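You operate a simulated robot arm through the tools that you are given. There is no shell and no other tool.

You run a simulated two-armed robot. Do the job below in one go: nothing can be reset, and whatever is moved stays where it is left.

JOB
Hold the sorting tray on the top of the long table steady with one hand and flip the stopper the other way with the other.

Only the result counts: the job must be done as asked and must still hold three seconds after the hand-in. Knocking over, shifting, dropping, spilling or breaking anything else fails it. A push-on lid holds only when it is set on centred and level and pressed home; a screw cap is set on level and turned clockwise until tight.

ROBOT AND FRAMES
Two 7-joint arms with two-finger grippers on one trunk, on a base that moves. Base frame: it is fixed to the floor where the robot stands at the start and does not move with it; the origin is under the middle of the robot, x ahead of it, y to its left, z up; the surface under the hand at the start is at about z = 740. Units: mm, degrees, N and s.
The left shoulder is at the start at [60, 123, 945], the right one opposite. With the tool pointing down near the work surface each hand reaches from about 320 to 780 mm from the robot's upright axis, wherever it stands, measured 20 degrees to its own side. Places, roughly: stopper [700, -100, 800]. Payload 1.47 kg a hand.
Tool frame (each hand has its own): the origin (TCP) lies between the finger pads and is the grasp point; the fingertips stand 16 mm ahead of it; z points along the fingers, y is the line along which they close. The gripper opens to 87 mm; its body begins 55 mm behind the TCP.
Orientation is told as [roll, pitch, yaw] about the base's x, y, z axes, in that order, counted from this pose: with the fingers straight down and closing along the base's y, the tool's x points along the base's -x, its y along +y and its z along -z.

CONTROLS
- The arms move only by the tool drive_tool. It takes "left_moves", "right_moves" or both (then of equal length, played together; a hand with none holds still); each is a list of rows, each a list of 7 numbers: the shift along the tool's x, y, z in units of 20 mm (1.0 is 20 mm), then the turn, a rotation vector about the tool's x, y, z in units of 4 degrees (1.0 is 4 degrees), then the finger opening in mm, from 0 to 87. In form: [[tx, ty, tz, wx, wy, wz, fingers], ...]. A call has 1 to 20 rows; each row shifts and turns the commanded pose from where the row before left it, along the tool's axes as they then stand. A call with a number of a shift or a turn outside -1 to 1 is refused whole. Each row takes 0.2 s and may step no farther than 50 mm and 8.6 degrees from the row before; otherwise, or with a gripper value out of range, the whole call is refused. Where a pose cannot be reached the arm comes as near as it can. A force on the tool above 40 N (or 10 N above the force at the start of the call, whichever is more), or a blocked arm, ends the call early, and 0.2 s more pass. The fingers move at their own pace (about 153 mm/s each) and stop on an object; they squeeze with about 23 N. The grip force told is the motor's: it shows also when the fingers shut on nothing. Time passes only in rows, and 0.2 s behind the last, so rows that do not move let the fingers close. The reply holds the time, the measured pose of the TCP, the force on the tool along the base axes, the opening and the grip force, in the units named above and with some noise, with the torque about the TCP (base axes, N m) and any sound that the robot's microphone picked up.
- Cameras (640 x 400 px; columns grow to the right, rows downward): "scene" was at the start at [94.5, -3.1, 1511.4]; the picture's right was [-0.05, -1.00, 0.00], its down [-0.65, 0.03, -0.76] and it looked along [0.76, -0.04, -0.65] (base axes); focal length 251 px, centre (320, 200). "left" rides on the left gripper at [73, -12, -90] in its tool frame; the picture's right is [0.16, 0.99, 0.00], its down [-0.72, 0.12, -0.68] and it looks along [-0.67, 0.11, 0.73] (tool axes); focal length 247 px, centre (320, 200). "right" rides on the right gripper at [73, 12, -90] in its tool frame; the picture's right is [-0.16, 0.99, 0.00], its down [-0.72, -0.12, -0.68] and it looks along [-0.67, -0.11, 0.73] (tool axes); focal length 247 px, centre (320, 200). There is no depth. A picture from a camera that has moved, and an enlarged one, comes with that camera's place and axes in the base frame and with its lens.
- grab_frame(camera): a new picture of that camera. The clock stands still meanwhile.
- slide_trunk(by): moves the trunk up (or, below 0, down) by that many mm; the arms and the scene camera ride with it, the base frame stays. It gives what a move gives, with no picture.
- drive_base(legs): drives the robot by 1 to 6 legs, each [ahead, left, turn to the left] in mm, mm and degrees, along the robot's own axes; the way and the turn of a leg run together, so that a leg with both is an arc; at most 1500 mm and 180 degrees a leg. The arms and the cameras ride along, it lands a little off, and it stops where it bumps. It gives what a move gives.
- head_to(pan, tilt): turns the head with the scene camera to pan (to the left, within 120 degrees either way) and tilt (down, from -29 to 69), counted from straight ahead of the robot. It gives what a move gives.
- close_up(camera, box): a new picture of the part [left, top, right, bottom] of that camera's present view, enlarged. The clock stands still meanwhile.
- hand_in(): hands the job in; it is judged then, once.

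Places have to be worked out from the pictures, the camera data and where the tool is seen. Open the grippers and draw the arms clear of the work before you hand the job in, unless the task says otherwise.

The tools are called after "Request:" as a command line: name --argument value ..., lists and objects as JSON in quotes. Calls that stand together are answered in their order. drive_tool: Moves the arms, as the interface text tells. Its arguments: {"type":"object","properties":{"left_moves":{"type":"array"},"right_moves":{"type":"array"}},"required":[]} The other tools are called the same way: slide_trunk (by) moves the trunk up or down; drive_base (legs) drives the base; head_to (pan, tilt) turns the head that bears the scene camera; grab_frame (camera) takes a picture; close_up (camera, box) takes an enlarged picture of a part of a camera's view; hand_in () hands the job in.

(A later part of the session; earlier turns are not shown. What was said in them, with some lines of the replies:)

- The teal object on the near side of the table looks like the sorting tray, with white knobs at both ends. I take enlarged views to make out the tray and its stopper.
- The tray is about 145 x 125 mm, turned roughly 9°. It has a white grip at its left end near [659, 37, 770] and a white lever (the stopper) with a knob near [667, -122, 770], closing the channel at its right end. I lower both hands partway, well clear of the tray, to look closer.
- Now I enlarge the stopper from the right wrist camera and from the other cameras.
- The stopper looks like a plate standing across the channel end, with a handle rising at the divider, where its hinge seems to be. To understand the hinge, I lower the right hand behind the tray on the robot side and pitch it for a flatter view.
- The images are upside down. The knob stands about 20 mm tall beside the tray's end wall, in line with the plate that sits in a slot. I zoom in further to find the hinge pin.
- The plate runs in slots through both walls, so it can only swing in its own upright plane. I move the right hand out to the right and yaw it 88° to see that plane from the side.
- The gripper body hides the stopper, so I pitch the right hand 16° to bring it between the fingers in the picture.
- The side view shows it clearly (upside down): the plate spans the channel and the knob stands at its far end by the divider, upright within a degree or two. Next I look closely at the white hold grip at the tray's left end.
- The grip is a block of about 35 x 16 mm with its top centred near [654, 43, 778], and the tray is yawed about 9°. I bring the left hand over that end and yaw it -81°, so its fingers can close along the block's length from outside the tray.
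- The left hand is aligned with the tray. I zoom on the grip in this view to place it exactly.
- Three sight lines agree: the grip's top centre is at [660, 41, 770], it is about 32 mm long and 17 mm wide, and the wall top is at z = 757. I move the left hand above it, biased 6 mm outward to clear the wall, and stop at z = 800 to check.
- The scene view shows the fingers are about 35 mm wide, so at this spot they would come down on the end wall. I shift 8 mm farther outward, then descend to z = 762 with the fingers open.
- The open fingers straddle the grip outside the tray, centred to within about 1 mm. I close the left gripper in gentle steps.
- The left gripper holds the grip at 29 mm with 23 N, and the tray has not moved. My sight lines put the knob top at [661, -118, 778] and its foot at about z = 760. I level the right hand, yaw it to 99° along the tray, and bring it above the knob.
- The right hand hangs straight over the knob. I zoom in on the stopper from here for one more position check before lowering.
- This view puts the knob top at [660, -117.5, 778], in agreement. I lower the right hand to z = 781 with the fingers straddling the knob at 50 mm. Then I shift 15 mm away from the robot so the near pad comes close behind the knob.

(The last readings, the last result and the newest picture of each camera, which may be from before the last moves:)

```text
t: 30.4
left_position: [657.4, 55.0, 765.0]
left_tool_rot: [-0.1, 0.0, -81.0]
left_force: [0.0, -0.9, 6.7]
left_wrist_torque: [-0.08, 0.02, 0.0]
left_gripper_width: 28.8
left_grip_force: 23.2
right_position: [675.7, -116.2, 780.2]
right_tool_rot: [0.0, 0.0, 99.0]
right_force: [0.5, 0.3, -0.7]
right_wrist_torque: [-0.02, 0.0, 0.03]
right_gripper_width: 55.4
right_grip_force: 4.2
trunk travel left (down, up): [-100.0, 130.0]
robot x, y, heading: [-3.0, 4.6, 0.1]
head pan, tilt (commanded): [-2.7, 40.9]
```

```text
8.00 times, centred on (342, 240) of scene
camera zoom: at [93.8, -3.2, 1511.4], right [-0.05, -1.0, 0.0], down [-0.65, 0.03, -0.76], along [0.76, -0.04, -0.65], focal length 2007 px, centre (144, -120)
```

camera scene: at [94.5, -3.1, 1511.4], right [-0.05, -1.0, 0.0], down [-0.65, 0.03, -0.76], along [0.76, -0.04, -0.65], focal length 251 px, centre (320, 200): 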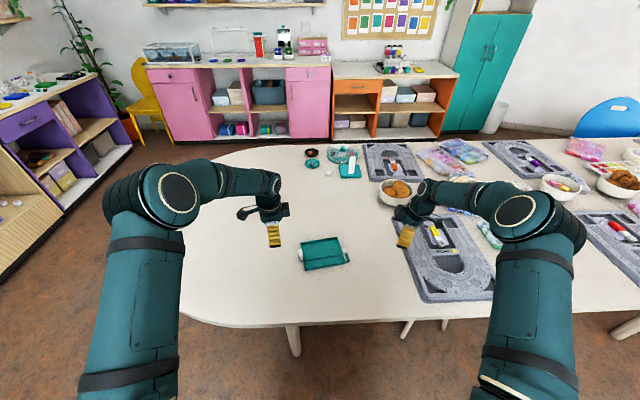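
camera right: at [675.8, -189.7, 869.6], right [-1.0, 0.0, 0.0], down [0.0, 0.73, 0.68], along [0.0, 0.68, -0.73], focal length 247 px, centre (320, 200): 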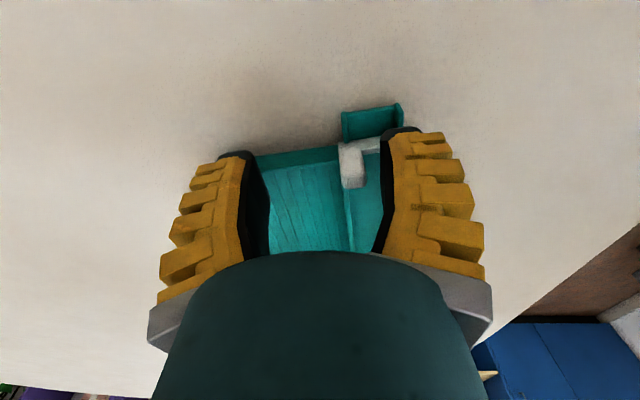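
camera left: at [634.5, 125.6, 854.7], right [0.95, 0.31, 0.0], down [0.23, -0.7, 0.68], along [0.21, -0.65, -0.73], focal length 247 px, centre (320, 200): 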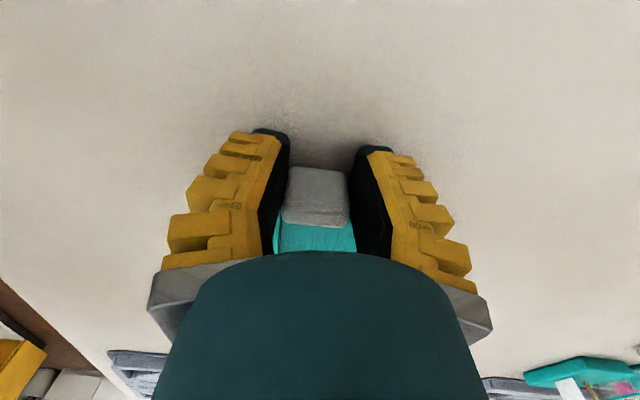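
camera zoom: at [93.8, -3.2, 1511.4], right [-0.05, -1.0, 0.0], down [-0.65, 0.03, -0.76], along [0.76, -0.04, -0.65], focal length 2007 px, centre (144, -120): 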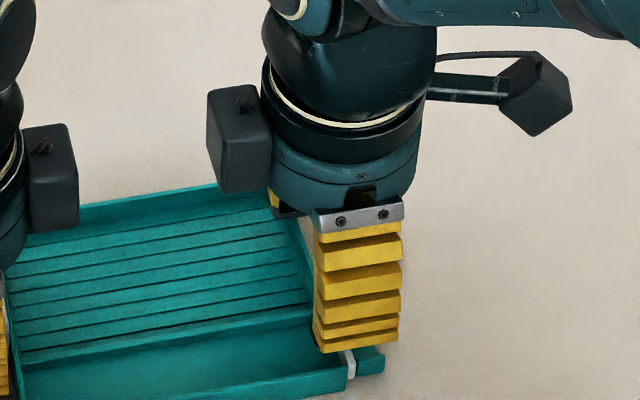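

The near pad's inner face is about 6 mm behind the knob. I creep forward 9 mm in small steps to make contact, watching the force on both hands.

Request:
drive_tool --right_moves '[[0, -0.1, 0, 0, 0, 0, 50], [0, -0.1, 0, 0, 0, 0, 50], [0, -0.1, 0, 0, 0, 0, 50], [0, -0.1, 0, 0, 0, 0, 50], [0, -0.05, 0, 0, 0, 0, 50]]'

Request:
close_up --camera "right" --box '[280, 90, 440, 200]'

```text
t: 31.6
left_position: [656.5, 53.8, 764.8]
left_tool_rot: [0.1, 0.1, -81.0]
left_force: [-0.2, -0.2, 6.2]
left_wrist_torque: [-0.03, 0.0, -0.03]
left_gripper_width: 28.5
left_grip_force: 23.0
right_position: [685.2, -112.8, 780.3]
right_tool_rot: [0.0, 0.0, 99.0]
right_force: [0.1, -0.4, -0.3]
right_wrist_torque: [-0.02, 0.01, 0.02]
right_gripper_width: 55.5
right_grip_force: 4.0
trunk travel left (down, up): [-100.0, 130.0]
robot x, y, heading: [0.8, 2.8, -0.0]
head pan, tilt (commanded): [-2.7, 40.9]
```

```text
3.64 times, centred on (360, 145) of right
camera zoom: at [684.9, -186.8, 869.7], right [-1.0, 0.0, 0.0], down [0.0, 0.73, 0.68], along [0.0, 0.68, -0.73], focal length 898 px, centre (174, 400)
```

zoom: 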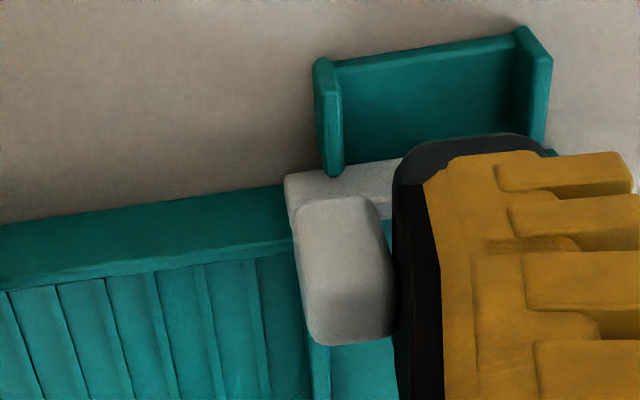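

The pad now just touches the knob, with no load yet. I push on by 5 mm in small steps and check again.

Request:
drive_tool --right_moves '[[0, -0.1, 0, 0, 0, 0, 50], [0, -0.1, 0, 0, 0, 0, 50], [0, -0.05, 0, 0, 0, 0, 50]]'

Request:
close_up --camera "right" --box '[280, 90, 440, 200]'

```text
t: 32.4
left_position: [656.6, 53.9, 764.6]
left_tool_rot: [0.0, 0.0, -81.0]
left_force: [-0.3, -0.4, 5.4]
left_wrist_torque: [-0.05, 0.04, -0.01]
left_gripper_width: 28.7
left_grip_force: 22.9
right_position: [690.0, -113.0, 781.0]
right_tool_rot: [0.0, -0.1, 99.0]
right_force: [0.5, -0.7, 0.6]
right_wrist_torque: [0.02, 0.01, 0.0]
right_gripper_width: 55.0
right_grip_force: 4.0
trunk travel left (down, up): [-100.0, 130.0]
robot x, y, heading: [0.7, -1.4, -0.1]
head pan, tilt (commanded): [-2.7, 40.9]
```

```text
3.64 times, centred on (360, 145) of right
camera zoom: at [689.7, -186.9, 870.1], right [-1.0, 0.0, 0.0], down [0.0, 0.73, 0.68], along [0.0, 0.68, -0.73], focal length 898 px, centre (174, 400)
```

zoom: 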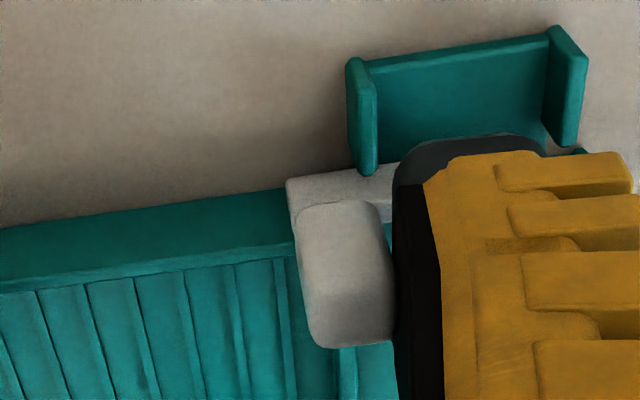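

The view shifted but the stopper kept pace with the finger, so it is moving with almost no force. Before going further I check from the scene and right cameras how it moved.

Request:
close_up --camera "scene" --box '[320, 235, 368, 265]'

Request:
grab_frame --camera "right"

Request:
close_up --camera "right" --box '[320, 100, 420, 190]'

```text
13.33 times, centred on (344, 250) of scene
camera zoom: at [93.9, -3.2, 1511.4], right [-0.05, -1.0, 0.0], down [-0.65, 0.03, -0.76], along [0.76, -0.04, -0.65], focal length 3345 px, centre (0, -467)
```

zoom: 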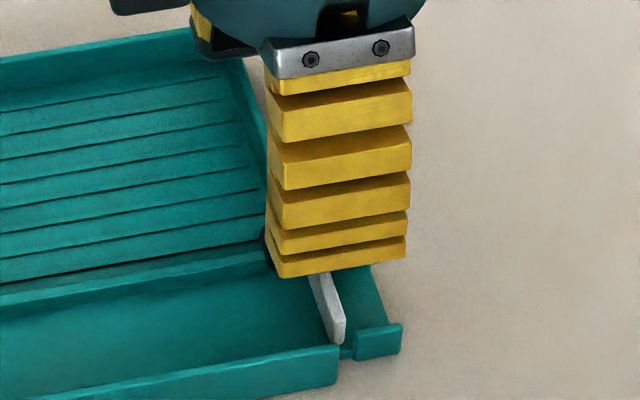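

```text
taken
camera right: at [689.7, -186.9, 870.1], right [-1.0, 0.0, 0.0], down [0.0, 0.73, 0.68], along [0.0, 0.68, -0.73], focal length 247 px, centre (320, 200)
```

right: 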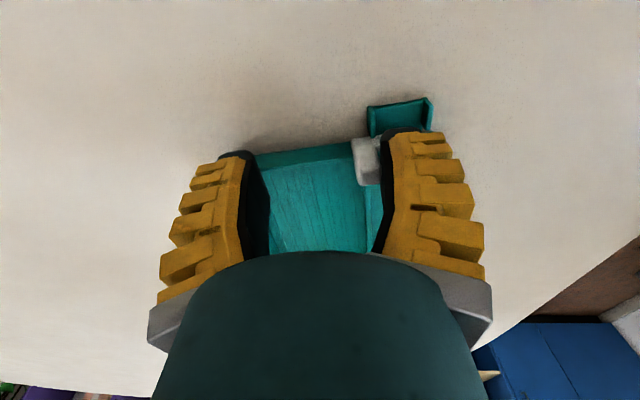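

```text
4.44 times, centred on (370, 145) of right
camera zoom: at [689.7, -186.9, 870.1], right [-1.0, 0.0, 0.0], down [0.0, 0.73, 0.68], along [0.0, 0.68, -0.73], focal length 1098 px, centre (98, 444)
```

zoom: 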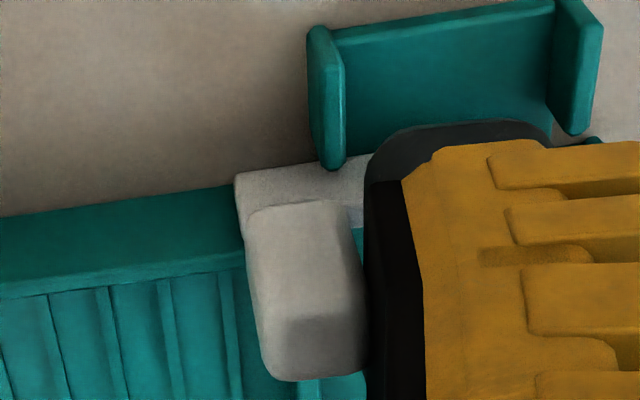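

Pixel for pixel, the knob and plate kept their shape and moved about 5 mm along the end wall. So the stopper is a slide gate rather than a tilting lever. I keep pushing it along the tray's width, 12 mm in small steps, while watching the forces.

Request:
drive_tool --right_moves '[[0, -0.12, 0, 0, 0, 0, 50], [0, -0.12, 0, 0, 0, 0, 50], [0, -0.12, 0, 0, 0, 0, 50], [0, -0.12, 0, 0, 0, 0, 50], [0, -0.12, 0, 0, 0, 0, 50]]'

Request:
close_up --camera "right" --box '[320, 80, 450, 190]'

Request:
close_up --camera "scene" --box '[280, 220, 376, 280]'

```text
t: 33.6
left_position: [657.5, 55.3, 764.8]
left_tool_rot: [0.0, 0.0, -81.1]
left_force: [-0.7, -1.1, 5.4]
left_wrist_torque: [-0.04, 0.0, 0.0]
left_gripper_width: 28.1
left_grip_force: 22.1
right_position: [702.0, -109.2, 780.8]
right_tool_rot: [0.0, 0.1, 99.0]
right_force: [0.2, 0.3, 0.8]
right_wrist_torque: [0.03, 0.0, 0.0]
right_gripper_width: 55.3
right_grip_force: 4.0
trunk travel left (down, up): [-100.0, 130.0]
robot x, y, heading: [-0.7, -1.4, 0.1]
head pan, tilt (commanded): [-2.7, 40.9]
```

```text
3.64 times, centred on (385, 135) of right
camera zoom: at [701.1, -183.7, 870.5], right [-1.0, 0.0, 0.0], down [0.0, 0.73, 0.68], along [0.0, 0.68, -0.73], focal length 898 px, centre (84, 436)
```

zoom: 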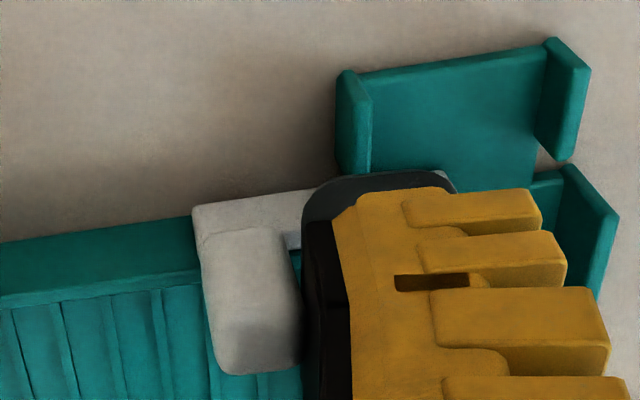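

```text
6.67 times, centred on (328, 250) of scene
camera zoom: at [93.9, -3.1, 1511.4], right [-0.05, -1.0, 0.0], down [-0.65, 0.03, -0.76], along [0.76, -0.04, -0.65], focal length 1673 px, centre (267, -133)
```

zoom: 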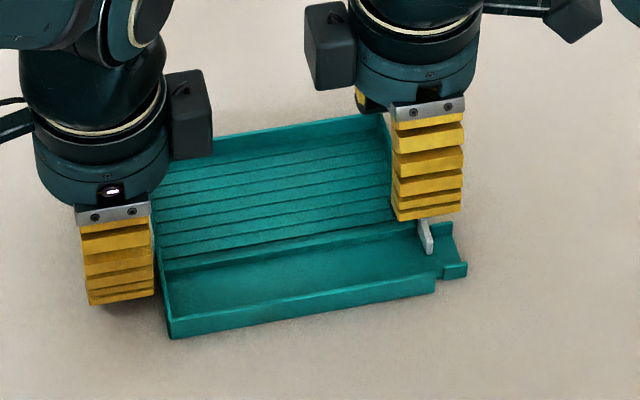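

The gate is sliding smoothly along the outside of the end wall and the tray stays put. The outlet is about half open, so I keep pushing.

Request:
drive_tool --right_moves '[[0, -0.12, 0, 0, 0, 0, 50], [0, -0.12, 0, 0, 0, 0, 50], [0, -0.12, 0, 0, 0, 0, 50], [0, -0.12, 0, 0, 0, 0, 50], [0, -0.12, 0, 0, 0, 0, 50]]'

Request:
close_up --camera "right" --box '[320, 80, 450, 190]'

Request:
close_up --camera "scene" --box '[280, 220, 376, 280]'

```text
t: 34.8
left_position: [656.8, 53.7, 764.9]
left_tool_rot: [0.1, -0.1, -81.0]
left_force: [-0.9, 0.2, 4.0]
left_wrist_torque: [-0.03, 0.03, -0.02]
left_gripper_width: 27.7
left_grip_force: 22.8
right_position: [713.8, -110.6, 780.9]
right_tool_rot: [0.0, 0.0, 99.0]
right_force: [-1.7, -0.1, -0.1]
right_wrist_torque: [-0.01, 0.03, 0.0]
right_gripper_width: 55.7
right_grip_force: 4.2
trunk travel left (down, up): [-100.0, 130.0]
robot x, y, heading: [1.1, -0.3, 0.1]
head pan, tilt (commanded): [-2.7, 40.9]
```

```text
3.64 times, centred on (385, 135) of right
camera zoom: at [713.1, -183.9, 870.1], right [-1.0, 0.0, 0.0], down [0.0, 0.73, 0.68], along [0.0, 0.68, -0.73], focal length 898 px, centre (84, 436)
```

zoom: 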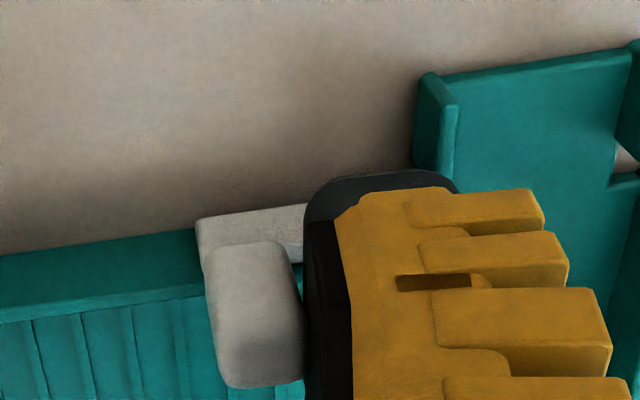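

```text
6.67 times, centred on (328, 250) of scene
camera zoom: at [93.9, -3.2, 1511.4], right [-0.05, -1.0, 0.0], down [-0.65, 0.03, -0.76], along [0.76, -0.04, -0.65], focal length 1673 px, centre (267, -133)
```

zoom: 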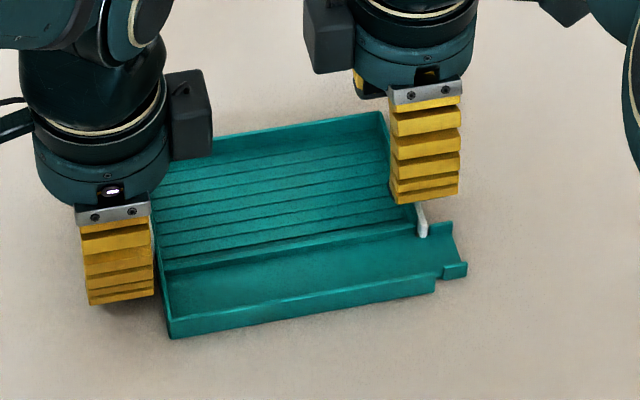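

The outlet is nearly clear and the push force has risen only to about 2 N. I continue in finer steps to find the end stop.

Request:
drive_tool --right_moves '[[0, -0.1, 0, 0, 0, 0, 50], [0, -0.1, 0, 0, 0, 0, 50], [0, -0.1, 0, 0, 0, 0, 50]]'

Request:
close_up --camera "right" --box '[320, 80, 450, 190]'

Request:
close_up --camera "scene" --box '[280, 220, 376, 280]'

```text
t: 35.6
left_position: [656.7, 55.2, 765.4]
left_tool_rot: [0.1, 0.0, -80.9]
left_force: [1.4, 0.6, 3.4]
left_wrist_torque: [-0.09, -0.02, 0.21]
left_gripper_width: 27.2
left_grip_force: 23.4
right_position: [719.1, -108.8, 779.9]
right_tool_rot: [0.0, 0.0, 99.0]
right_force: [-1.4, 0.3, 0.4]
right_wrist_torque: [-0.02, 0.02, 0.04]
right_gripper_width: 57.0
right_grip_force: 5.3
trunk travel left (down, up): [-100.0, 130.0]
robot x, y, heading: [-1.0, 0.5, -0.1]
head pan, tilt (commanded): [-2.7, 40.9]
```

```text
3.64 times, centred on (385, 135) of right
camera zoom: at [719.0, -182.0, 869.5], right [-1.0, 0.0, 0.0], down [0.0, 0.73, 0.68], along [0.0, 0.68, -0.73], focal length 898 px, centre (84, 436)
```

zoom: 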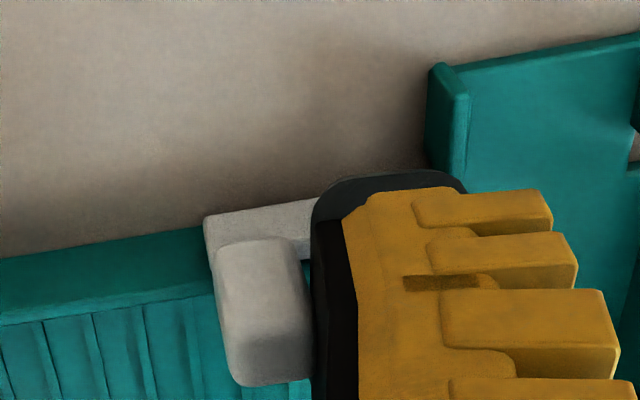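

```text
6.67 times, centred on (328, 250) of scene
camera zoom: at [94.1, -3.1, 1511.4], right [-0.05, -1.0, 0.0], down [-0.65, 0.03, -0.76], along [0.76, -0.04, -0.65], focal length 1673 px, centre (267, -133)
```

zoom: 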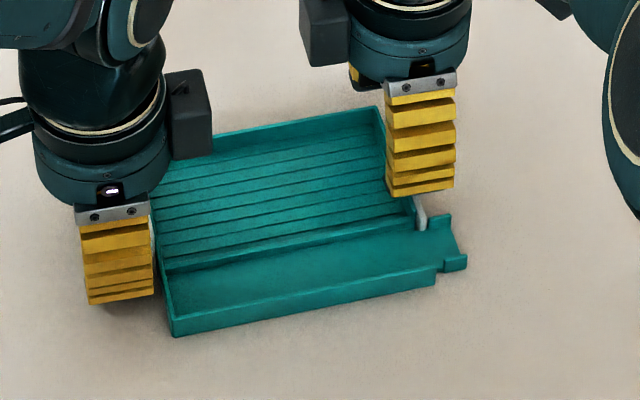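

The stroke has ended: the near finger is deflecting (57 mm) and the tray has started to twist slightly in the left hand (0.21 N m). I back the right hand off at once and see where the gate and tray come to rest.

Request:
drive_tool --right_moves '[[0, 0.15, 0, 0, 0, 0, 50], [0, 0.15, 0, 0, 0, 0, 50], [0, 0.15, 0, 0, 0, 0, 50], [0, 0.15, 0, 0, 0, 0, 50]]'

Request:
close_up --camera "right" --box '[300, 80, 430, 190]'

Request:
close_up --camera "scene" --box '[280, 220, 376, 280]'

```text
t: 36.6
left_position: [658.0, 55.0, 764.7]
left_tool_rot: [-0.1, 0.0, -81.1]
left_force: [-0.5, 0.6, 4.8]
left_wrist_torque: [-0.02, -0.02, 0.01]
left_gripper_width: 27.8
left_grip_force: 23.3
right_position: [707.6, -109.1, 780.9]
right_tool_rot: [0.1, 0.0, 99.0]
right_force: [0.1, -0.3, 0.6]
right_wrist_torque: [-0.01, 0.01, -0.02]
right_gripper_width: 55.4
right_grip_force: 3.9
trunk travel left (down, up): [-100.0, 130.0]
robot x, y, heading: [-0.8, -2.9, 0.3]
head pan, tilt (commanded): [-2.7, 40.9]
```

```text
3.64 times, centred on (365, 135) of right
camera zoom: at [707.1, -182.2, 870.1], right [-1.0, 0.0, 0.0], down [0.0, 0.73, 0.68], along [0.0, 0.68, -0.73], focal length 898 px, centre (156, 436)
```

zoom: 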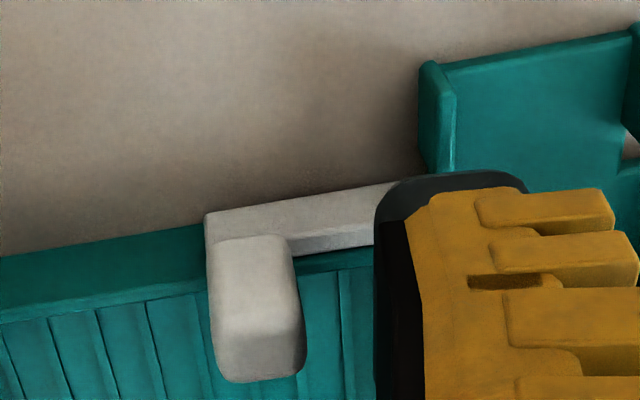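

```text
6.67 times, centred on (328, 250) of scene
camera zoom: at [94.2, -3.0, 1511.4], right [-0.05, -1.0, 0.0], down [-0.65, 0.03, -0.76], along [0.76, -0.04, -0.65], focal length 1673 px, centre (267, -133)
```

zoom: 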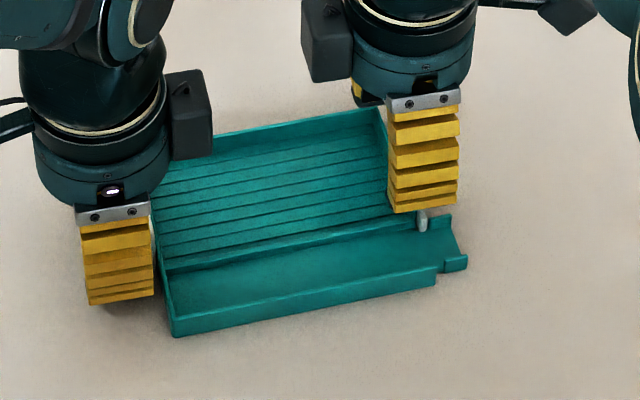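

The load has gone and the gate stayed where it was pushed; the tray ended up only about 1° off. I raise the right hand straight up to inspect the gate's position fully.

Request:
drive_tool --right_moves '[[0, 0, -0.7, 0, 0, 0, 60], [0, 0, -0.8, 0, 0, 0, 80], [0, 0, -0.8, 0, 0, 0, 87], [0, 0, -0.8, 0, 0, 0, 87]]'

Request:
grab_frame --camera "right"

Request:
close_up --camera "right" --box '[280, 60, 420, 160]'

Request:
close_up --camera "scene" --box '[300, 220, 372, 270]'

```text
t: 37.6
left_position: [657.8, 54.8, 765.0]
left_tool_rot: [0.1, 0.0, -81.1]
left_force: [-0.1, 1.4, 5.1]
left_wrist_torque: [-0.09, -0.06, 0.01]
left_gripper_width: 27.6
left_grip_force: 22.9
right_position: [708.3, -109.8, 842.3]
right_tool_rot: [0.0, 0.0, 99.1]
right_force: [0.7, 0.0, 0.5]
right_wrist_torque: [-0.02, 0.0, -0.01]
right_gripper_width: 86.9
right_grip_force: 0.0
trunk travel left (down, up): [-100.0, 130.0]
robot x, y, heading: [1.0, -0.5, -0.0]
head pan, tilt (commanded): [-2.7, 40.9]
```

```text
taken
camera right: at [707.4, -183.6, 932.2], right [-1.0, 0.0, 0.0], down [0.0, 0.73, 0.68], along [0.0, 0.68, -0.73], focal length 247 px, centre (320, 200)
```

right: 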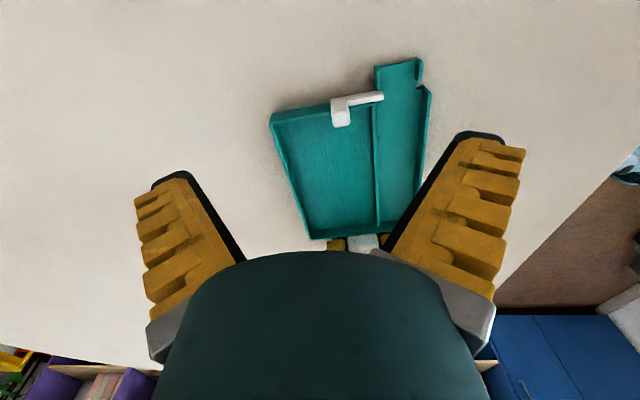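

```text
4.00 times, centred on (350, 110) of right
camera zoom: at [707.4, -183.6, 932.2], right [-1.0, 0.0, 0.0], down [0.0, 0.73, 0.68], along [0.0, 0.68, -0.73], focal length 988 px, centre (200, 560)
```

zoom: 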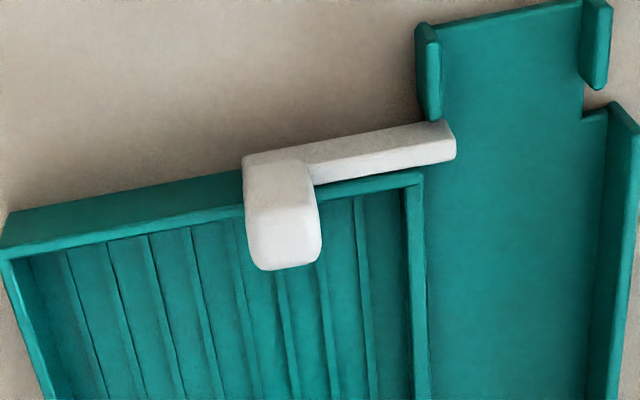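

```text
8.00 times, centred on (336, 245) of scene
camera zoom: at [94.1, -3.0, 1511.4], right [-0.05, -1.0, 0.0], down [-0.65, 0.03, -0.76], along [0.76, -0.04, -0.65], focal length 2007 px, centre (192, -160)
```

zoom: 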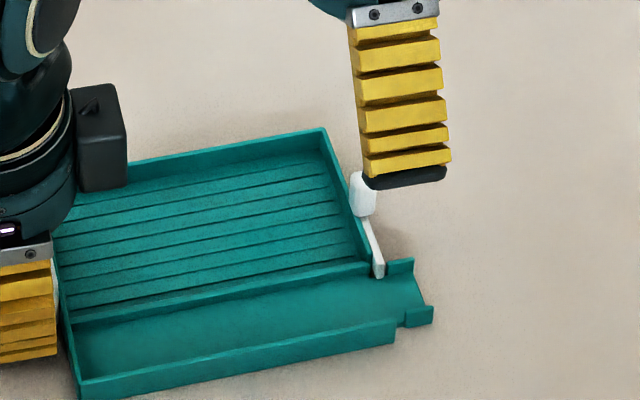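

The gate has slid about 31 mm and the outlet is open, with the plate's near end about at the divider. I zoom in to judge whether it is really at the end of its travel.

Request:
close_up --camera "right" --box '[330, 70, 394, 110]'

Request:
close_up --camera "scene" --box '[334, 236, 358, 261]'

```text
10.00 times, centred on (362, 90) of right
camera zoom: at [707.4, -183.6, 932.2], right [-1.0, 0.0, 0.0], down [0.0, 0.73, 0.68], along [0.0, 0.68, -0.73], focal length 2470 px, centre (-100, 1300)
```

zoom: 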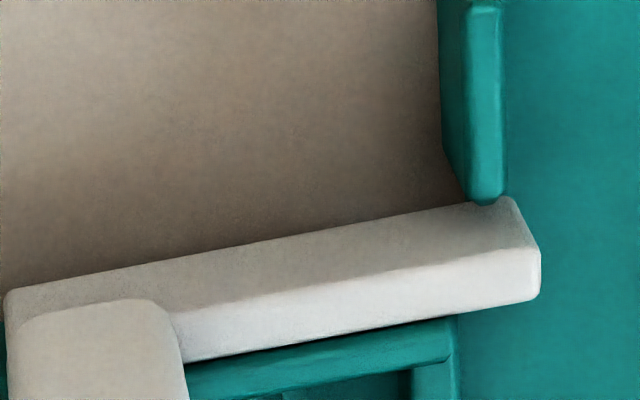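

```text
16.00 times, centred on (346, 248) of scene
camera zoom: at [94.1, -3.0, 1511.4], right [-0.05, -1.0, 0.0], down [-0.65, 0.03, -0.76], along [0.76, -0.04, -0.65], focal length 4014 px, centre (-96, -576)
```

zoom: 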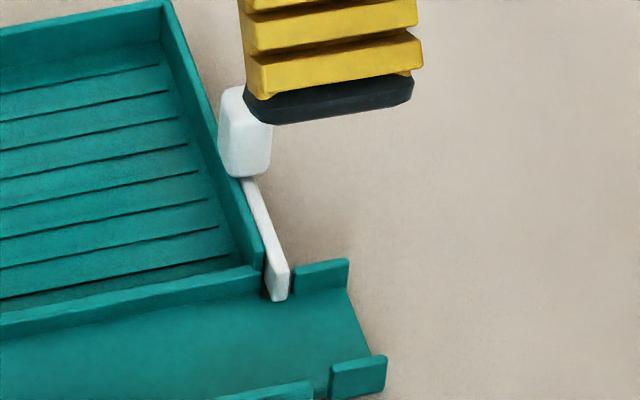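

The plate's end sits just at the divider, and it sprang back about 1 mm when released, which is what an end stop would do. I repeat the earlier scene crop to measure how far the tray itself has shifted.

Request:
close_up --camera "scene" --box '[290, 230, 360, 275]'

```text
8.89 times, centred on (325, 252) of scene
camera zoom: at [94.1, -3.0, 1511.4], right [-0.05, -1.0, 0.0], down [-0.65, 0.03, -0.76], along [0.76, -0.04, -0.65], focal length 2230 px, centre (276, -267)
```

zoom: 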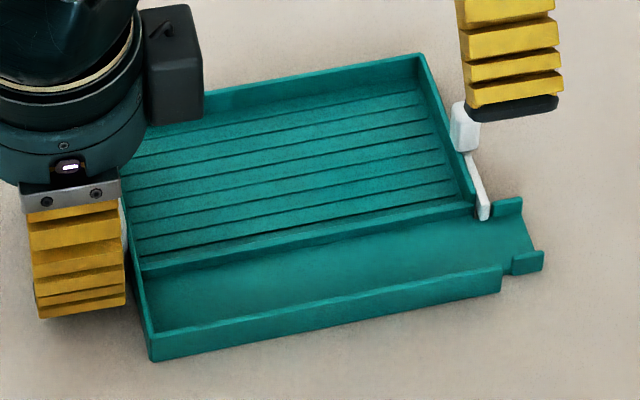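

The corners show the tray turned about 1.8° counter-clockwise around the left grip, roughly 5 mm at its right end. While still holding it, I turn the left hand gently back clockwise by about that much to undo the shift.

Request:
drive_tool --left_moves '[[0, 0, 0, 0, 0, 0.1, 0], [0, 0, 0, 0, 0, 0.1, 0], [0, 0, 0, 0, 0, 0.1, 0], [0, 0, 0, 0, 0, 0.1, 0], [0, 0, 0, 0, 0, 0, 0]]'

Request:
close_up --camera "scene" --box '[290, 230, 360, 275]'

```text
t: 38.8
left_position: [657.1, 53.3, 763.2]
left_tool_rot: [0.1, 0.1, -82.6]
left_force: [1.7, 2.3, 9.9]
left_wrist_torque: [-0.14, -0.03, 0.06]
left_gripper_width: 29.7
left_grip_force: 23.3
right_position: [708.6, -110.1, 842.9]
right_tool_rot: [0.0, -0.1, 99.0]
right_force: [0.8, 0.4, 1.1]
right_wrist_torque: [0.0, -0.02, -0.01]
right_gripper_width: 87.1
right_grip_force: 0.0
trunk travel left (down, up): [-100.0, 130.0]
robot x, y, heading: [1.8, 0.6, 0.1]
head pan, tilt (commanded): [-2.7, 40.9]
```

```text
8.89 times, centred on (325, 252) of scene
camera zoom: at [93.8, -3.1, 1511.4], right [-0.05, -1.0, 0.0], down [-0.65, 0.03, -0.76], along [0.76, -0.04, -0.65], focal length 2230 px, centre (276, -267)
```

zoom: 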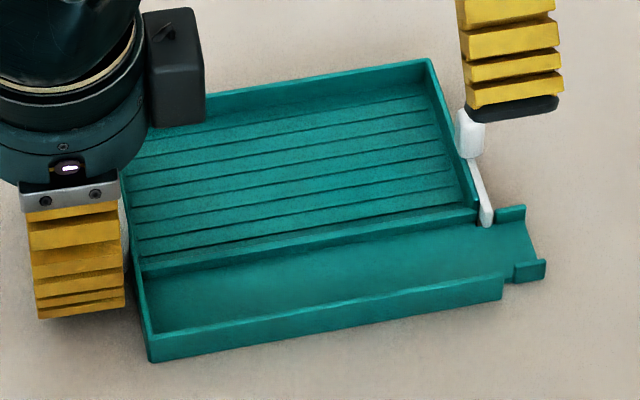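

All corners are back within about 1 mm of where they started, and the gate remains open. I now release the left grip slowly, ease outward a little, and lift straight up.

Request:
drive_tool --left_moves '[[0, 0, 0, 0, 0, 0, 32], [0, 0, 0, 0, 0, 0, 36], [0, 0, 0, 0, 0, 0, 42], [0, 0, 0, 0, 0, 0, 55], [0, 0, 0, 0, 0, 0, 70], [0, 0, 0, 0, 0, 0, 87], [0.2, 0, 0, 0, 0, 0, 87], [0, 0, -0.4, 0, 0, 0, 87], [0, 0, -0.8, 0, 0, 0, 87], [0, 0, -0.8, 0, 0, 0, 87], [0, 0, -0.8, 0, 0, 0, 87], [0, 0, -0.8, 0, 0, 0, 87], [0, 0, -0.8, 0, 0, 0, 87]]'

Request:
close_up --camera "scene" --box '[290, 230, 360, 275]'

Request:
close_up --camera "right" --box '[280, 60, 420, 160]'

```text
t: 41.6
left_position: [658.5, 56.4, 849.6]
left_tool_rot: [0.0, 0.0, -82.6]
left_force: [0.4, 1.0, 0.3]
left_wrist_torque: [-0.01, 0.02, 0.02]
left_gripper_width: 87.1
left_grip_force: 0.1
right_position: [708.0, -110.1, 842.4]
right_tool_rot: [0.0, -0.1, 99.0]
right_force: [0.3, -0.6, -0.5]
right_wrist_torque: [0.03, 0.04, 0.01]
right_gripper_width: 87.0
right_grip_force: 0.0
trunk travel left (down, up): [-100.0, 130.0]
robot x, y, heading: [-0.4, -1.1, 0.2]
head pan, tilt (commanded): [-2.7, 40.9]
```

```text
8.89 times, centred on (325, 252) of scene
camera zoom: at [94.2, -3.1, 1511.4], right [-0.05, -1.0, 0.0], down [-0.65, 0.03, -0.76], along [0.76, -0.04, -0.65], focal length 2230 px, centre (276, -267)
```

zoom: 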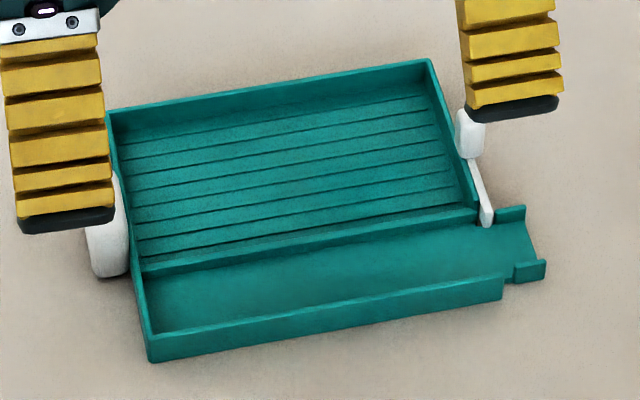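

```text
4.00 times, centred on (350, 110) of right
camera zoom: at [707.6, -183.8, 931.8], right [-1.0, 0.0, 0.0], down [0.0, 0.73, 0.68], along [0.0, 0.68, -0.73], focal length 988 px, centre (200, 560)
```

zoom: 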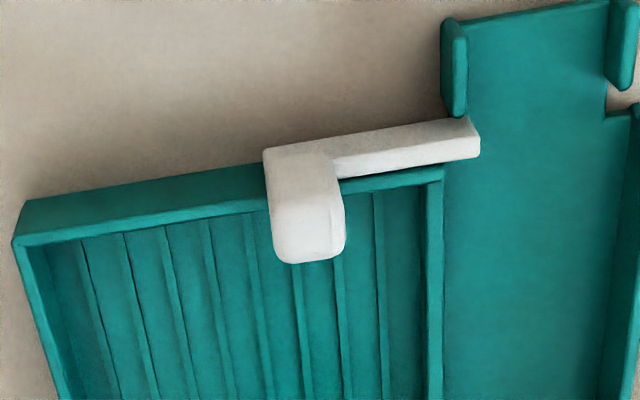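

The tray is in place, the gate stays open and nothing else was touched. I draw both open hands up and out to the sides, clear of the work.

Request:
drive_tool --left_moves '[[0, 0, -0.9, 0, 0, 0, 87], [0, 0, -0.9, 0, 0, 0, 87], [0, 0, -0.9, 0, 0, 0, 87], [0, 0, -0.9, 0, 0, 0, 87], [0, 0, -0.9, 0, 0, 0, 87], [0.9, 0, 0, 0, 0, 0, 87], [0.9, 0, 0, 0, 0, 0, 87], [0.9, 0, 0, 0, 0, 0, 87], [0.9, 0, 0, 0, 0, 0, 87], [0.9, 0, 0, 0, 0, 0, 87], [0.9, 0, 0, 0, 0, 0, 87], [0.9, 0, 0, 0, 0, 0, 87]]' --right_moves '[[0, 0, -0.9, 0, 0, 0, 87], [0, 0, -0.9, 0, 0, 0, 87], [0, 0, -0.9, 0, 0, 0, 87], [0, 0, -0.9, 0, 0, 0, 87], [0, 0, -0.9, 0, 0, 0, 87], [0.9, 0, 0, 0, 0, 0, 87], [0.9, 0, 0, 0, 0, 0, 87], [0.9, 0, 0, 0, 0, 0, 87], [0.9, 0, 0, 0, 0, 0, 87], [0.9, 0, 0, 0, 0, 0, 87], [0.9, 0, 0, 0, 0, 0, 87], [0.9, 0, 0, 0, 0, 0, 87]]'

Request:
grab_frame --camera "scene"

Request:
close_up --camera "scene" --box '[290, 230, 360, 275]'

```text
t: 44.2
left_position: [642.1, 184.3, 939.6]
left_tool_rot: [0.1, 0.0, -82.6]
left_force: [0.4, -0.5, 0.3]
left_wrist_torque: [-0.01, -0.01, 0.02]
left_gripper_width: 87.0
left_grip_force: 0.0
right_position: [728.9, -235.5, 933.8]
right_tool_rot: [0.1, 0.0, 99.0]
right_force: [0.2, 0.8, 0.6]
right_wrist_torque: [0.0, 0.0, 0.01]
right_gripper_width: 87.1
right_grip_force: 0.1
trunk travel left (down, up): [-100.0, 130.0]
robot x, y, heading: [-2.9, -1.1, -0.3]
head pan, tilt (commanded): [-2.7, 40.9]
```

```text
taken
camera scene: at [94.4, -3.1, 1511.4], right [-0.05, -1.0, 0.0], down [-0.65, 0.03, -0.76], along [0.76, -0.04, -0.65], focal length 251 px, centre (320, 200)
```

scene: 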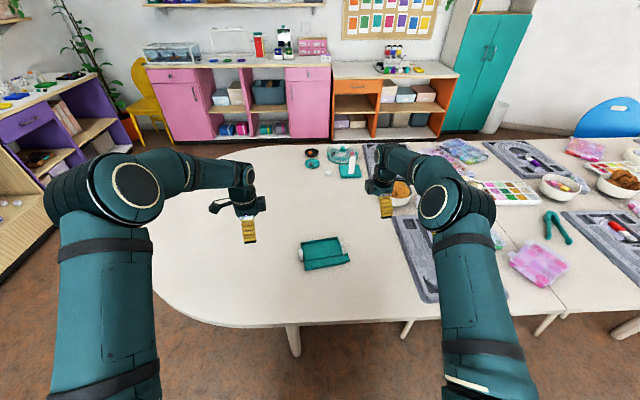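

```text
8.89 times, centred on (325, 252) of scene
camera zoom: at [94.4, -3.1, 1511.4], right [-0.05, -1.0, 0.0], down [-0.65, 0.03, -0.76], along [0.76, -0.04, -0.65], focal length 2230 px, centre (276, -267)
```

zoom: 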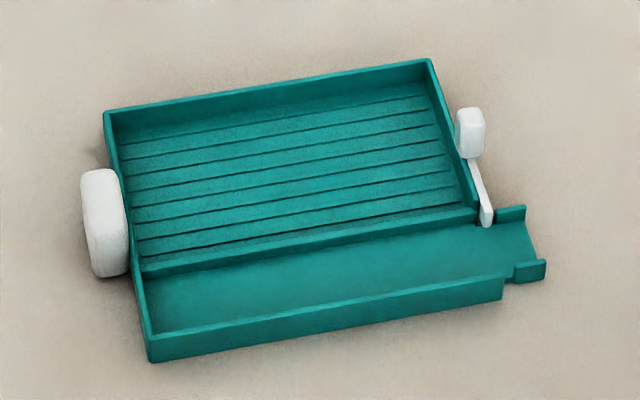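

The tray stands within about 1 mm of its original place. The stopper has been slid to its other end, leaving the channel outlet open, and both open hands are clear. I hand the job in.

Request:
hand_in

```text
The job is handed in.
```

I held the tray by its white end grip with the left hand and moved the stopper to its other position with the right. I then handed the job in; the reply did not say whether it passed.

- **Stopper:** It turned out to be a sliding gate, not a tilting lever. I pushed its knob about 31 mm along the end wall, which opened the channel outlet. It then resisted further pushing and sprang back about 1 mm, so I took that to be its end stop. The plate still sticks out roughly 6 mm past the divider. It had not moved back when I looked again about 8 seconds later.
- **Tray:** The hold was not perfectly steady. At the end of the push the tray twisted about 1.8° in the left hand, roughly 5 mm at its right end. I turned it back before letting go, and its corners are within about 1 mm of where they started.
- **Everything else:** Nothing else on the table was touched. Both grippers were open and drawn clear before the hand-in.
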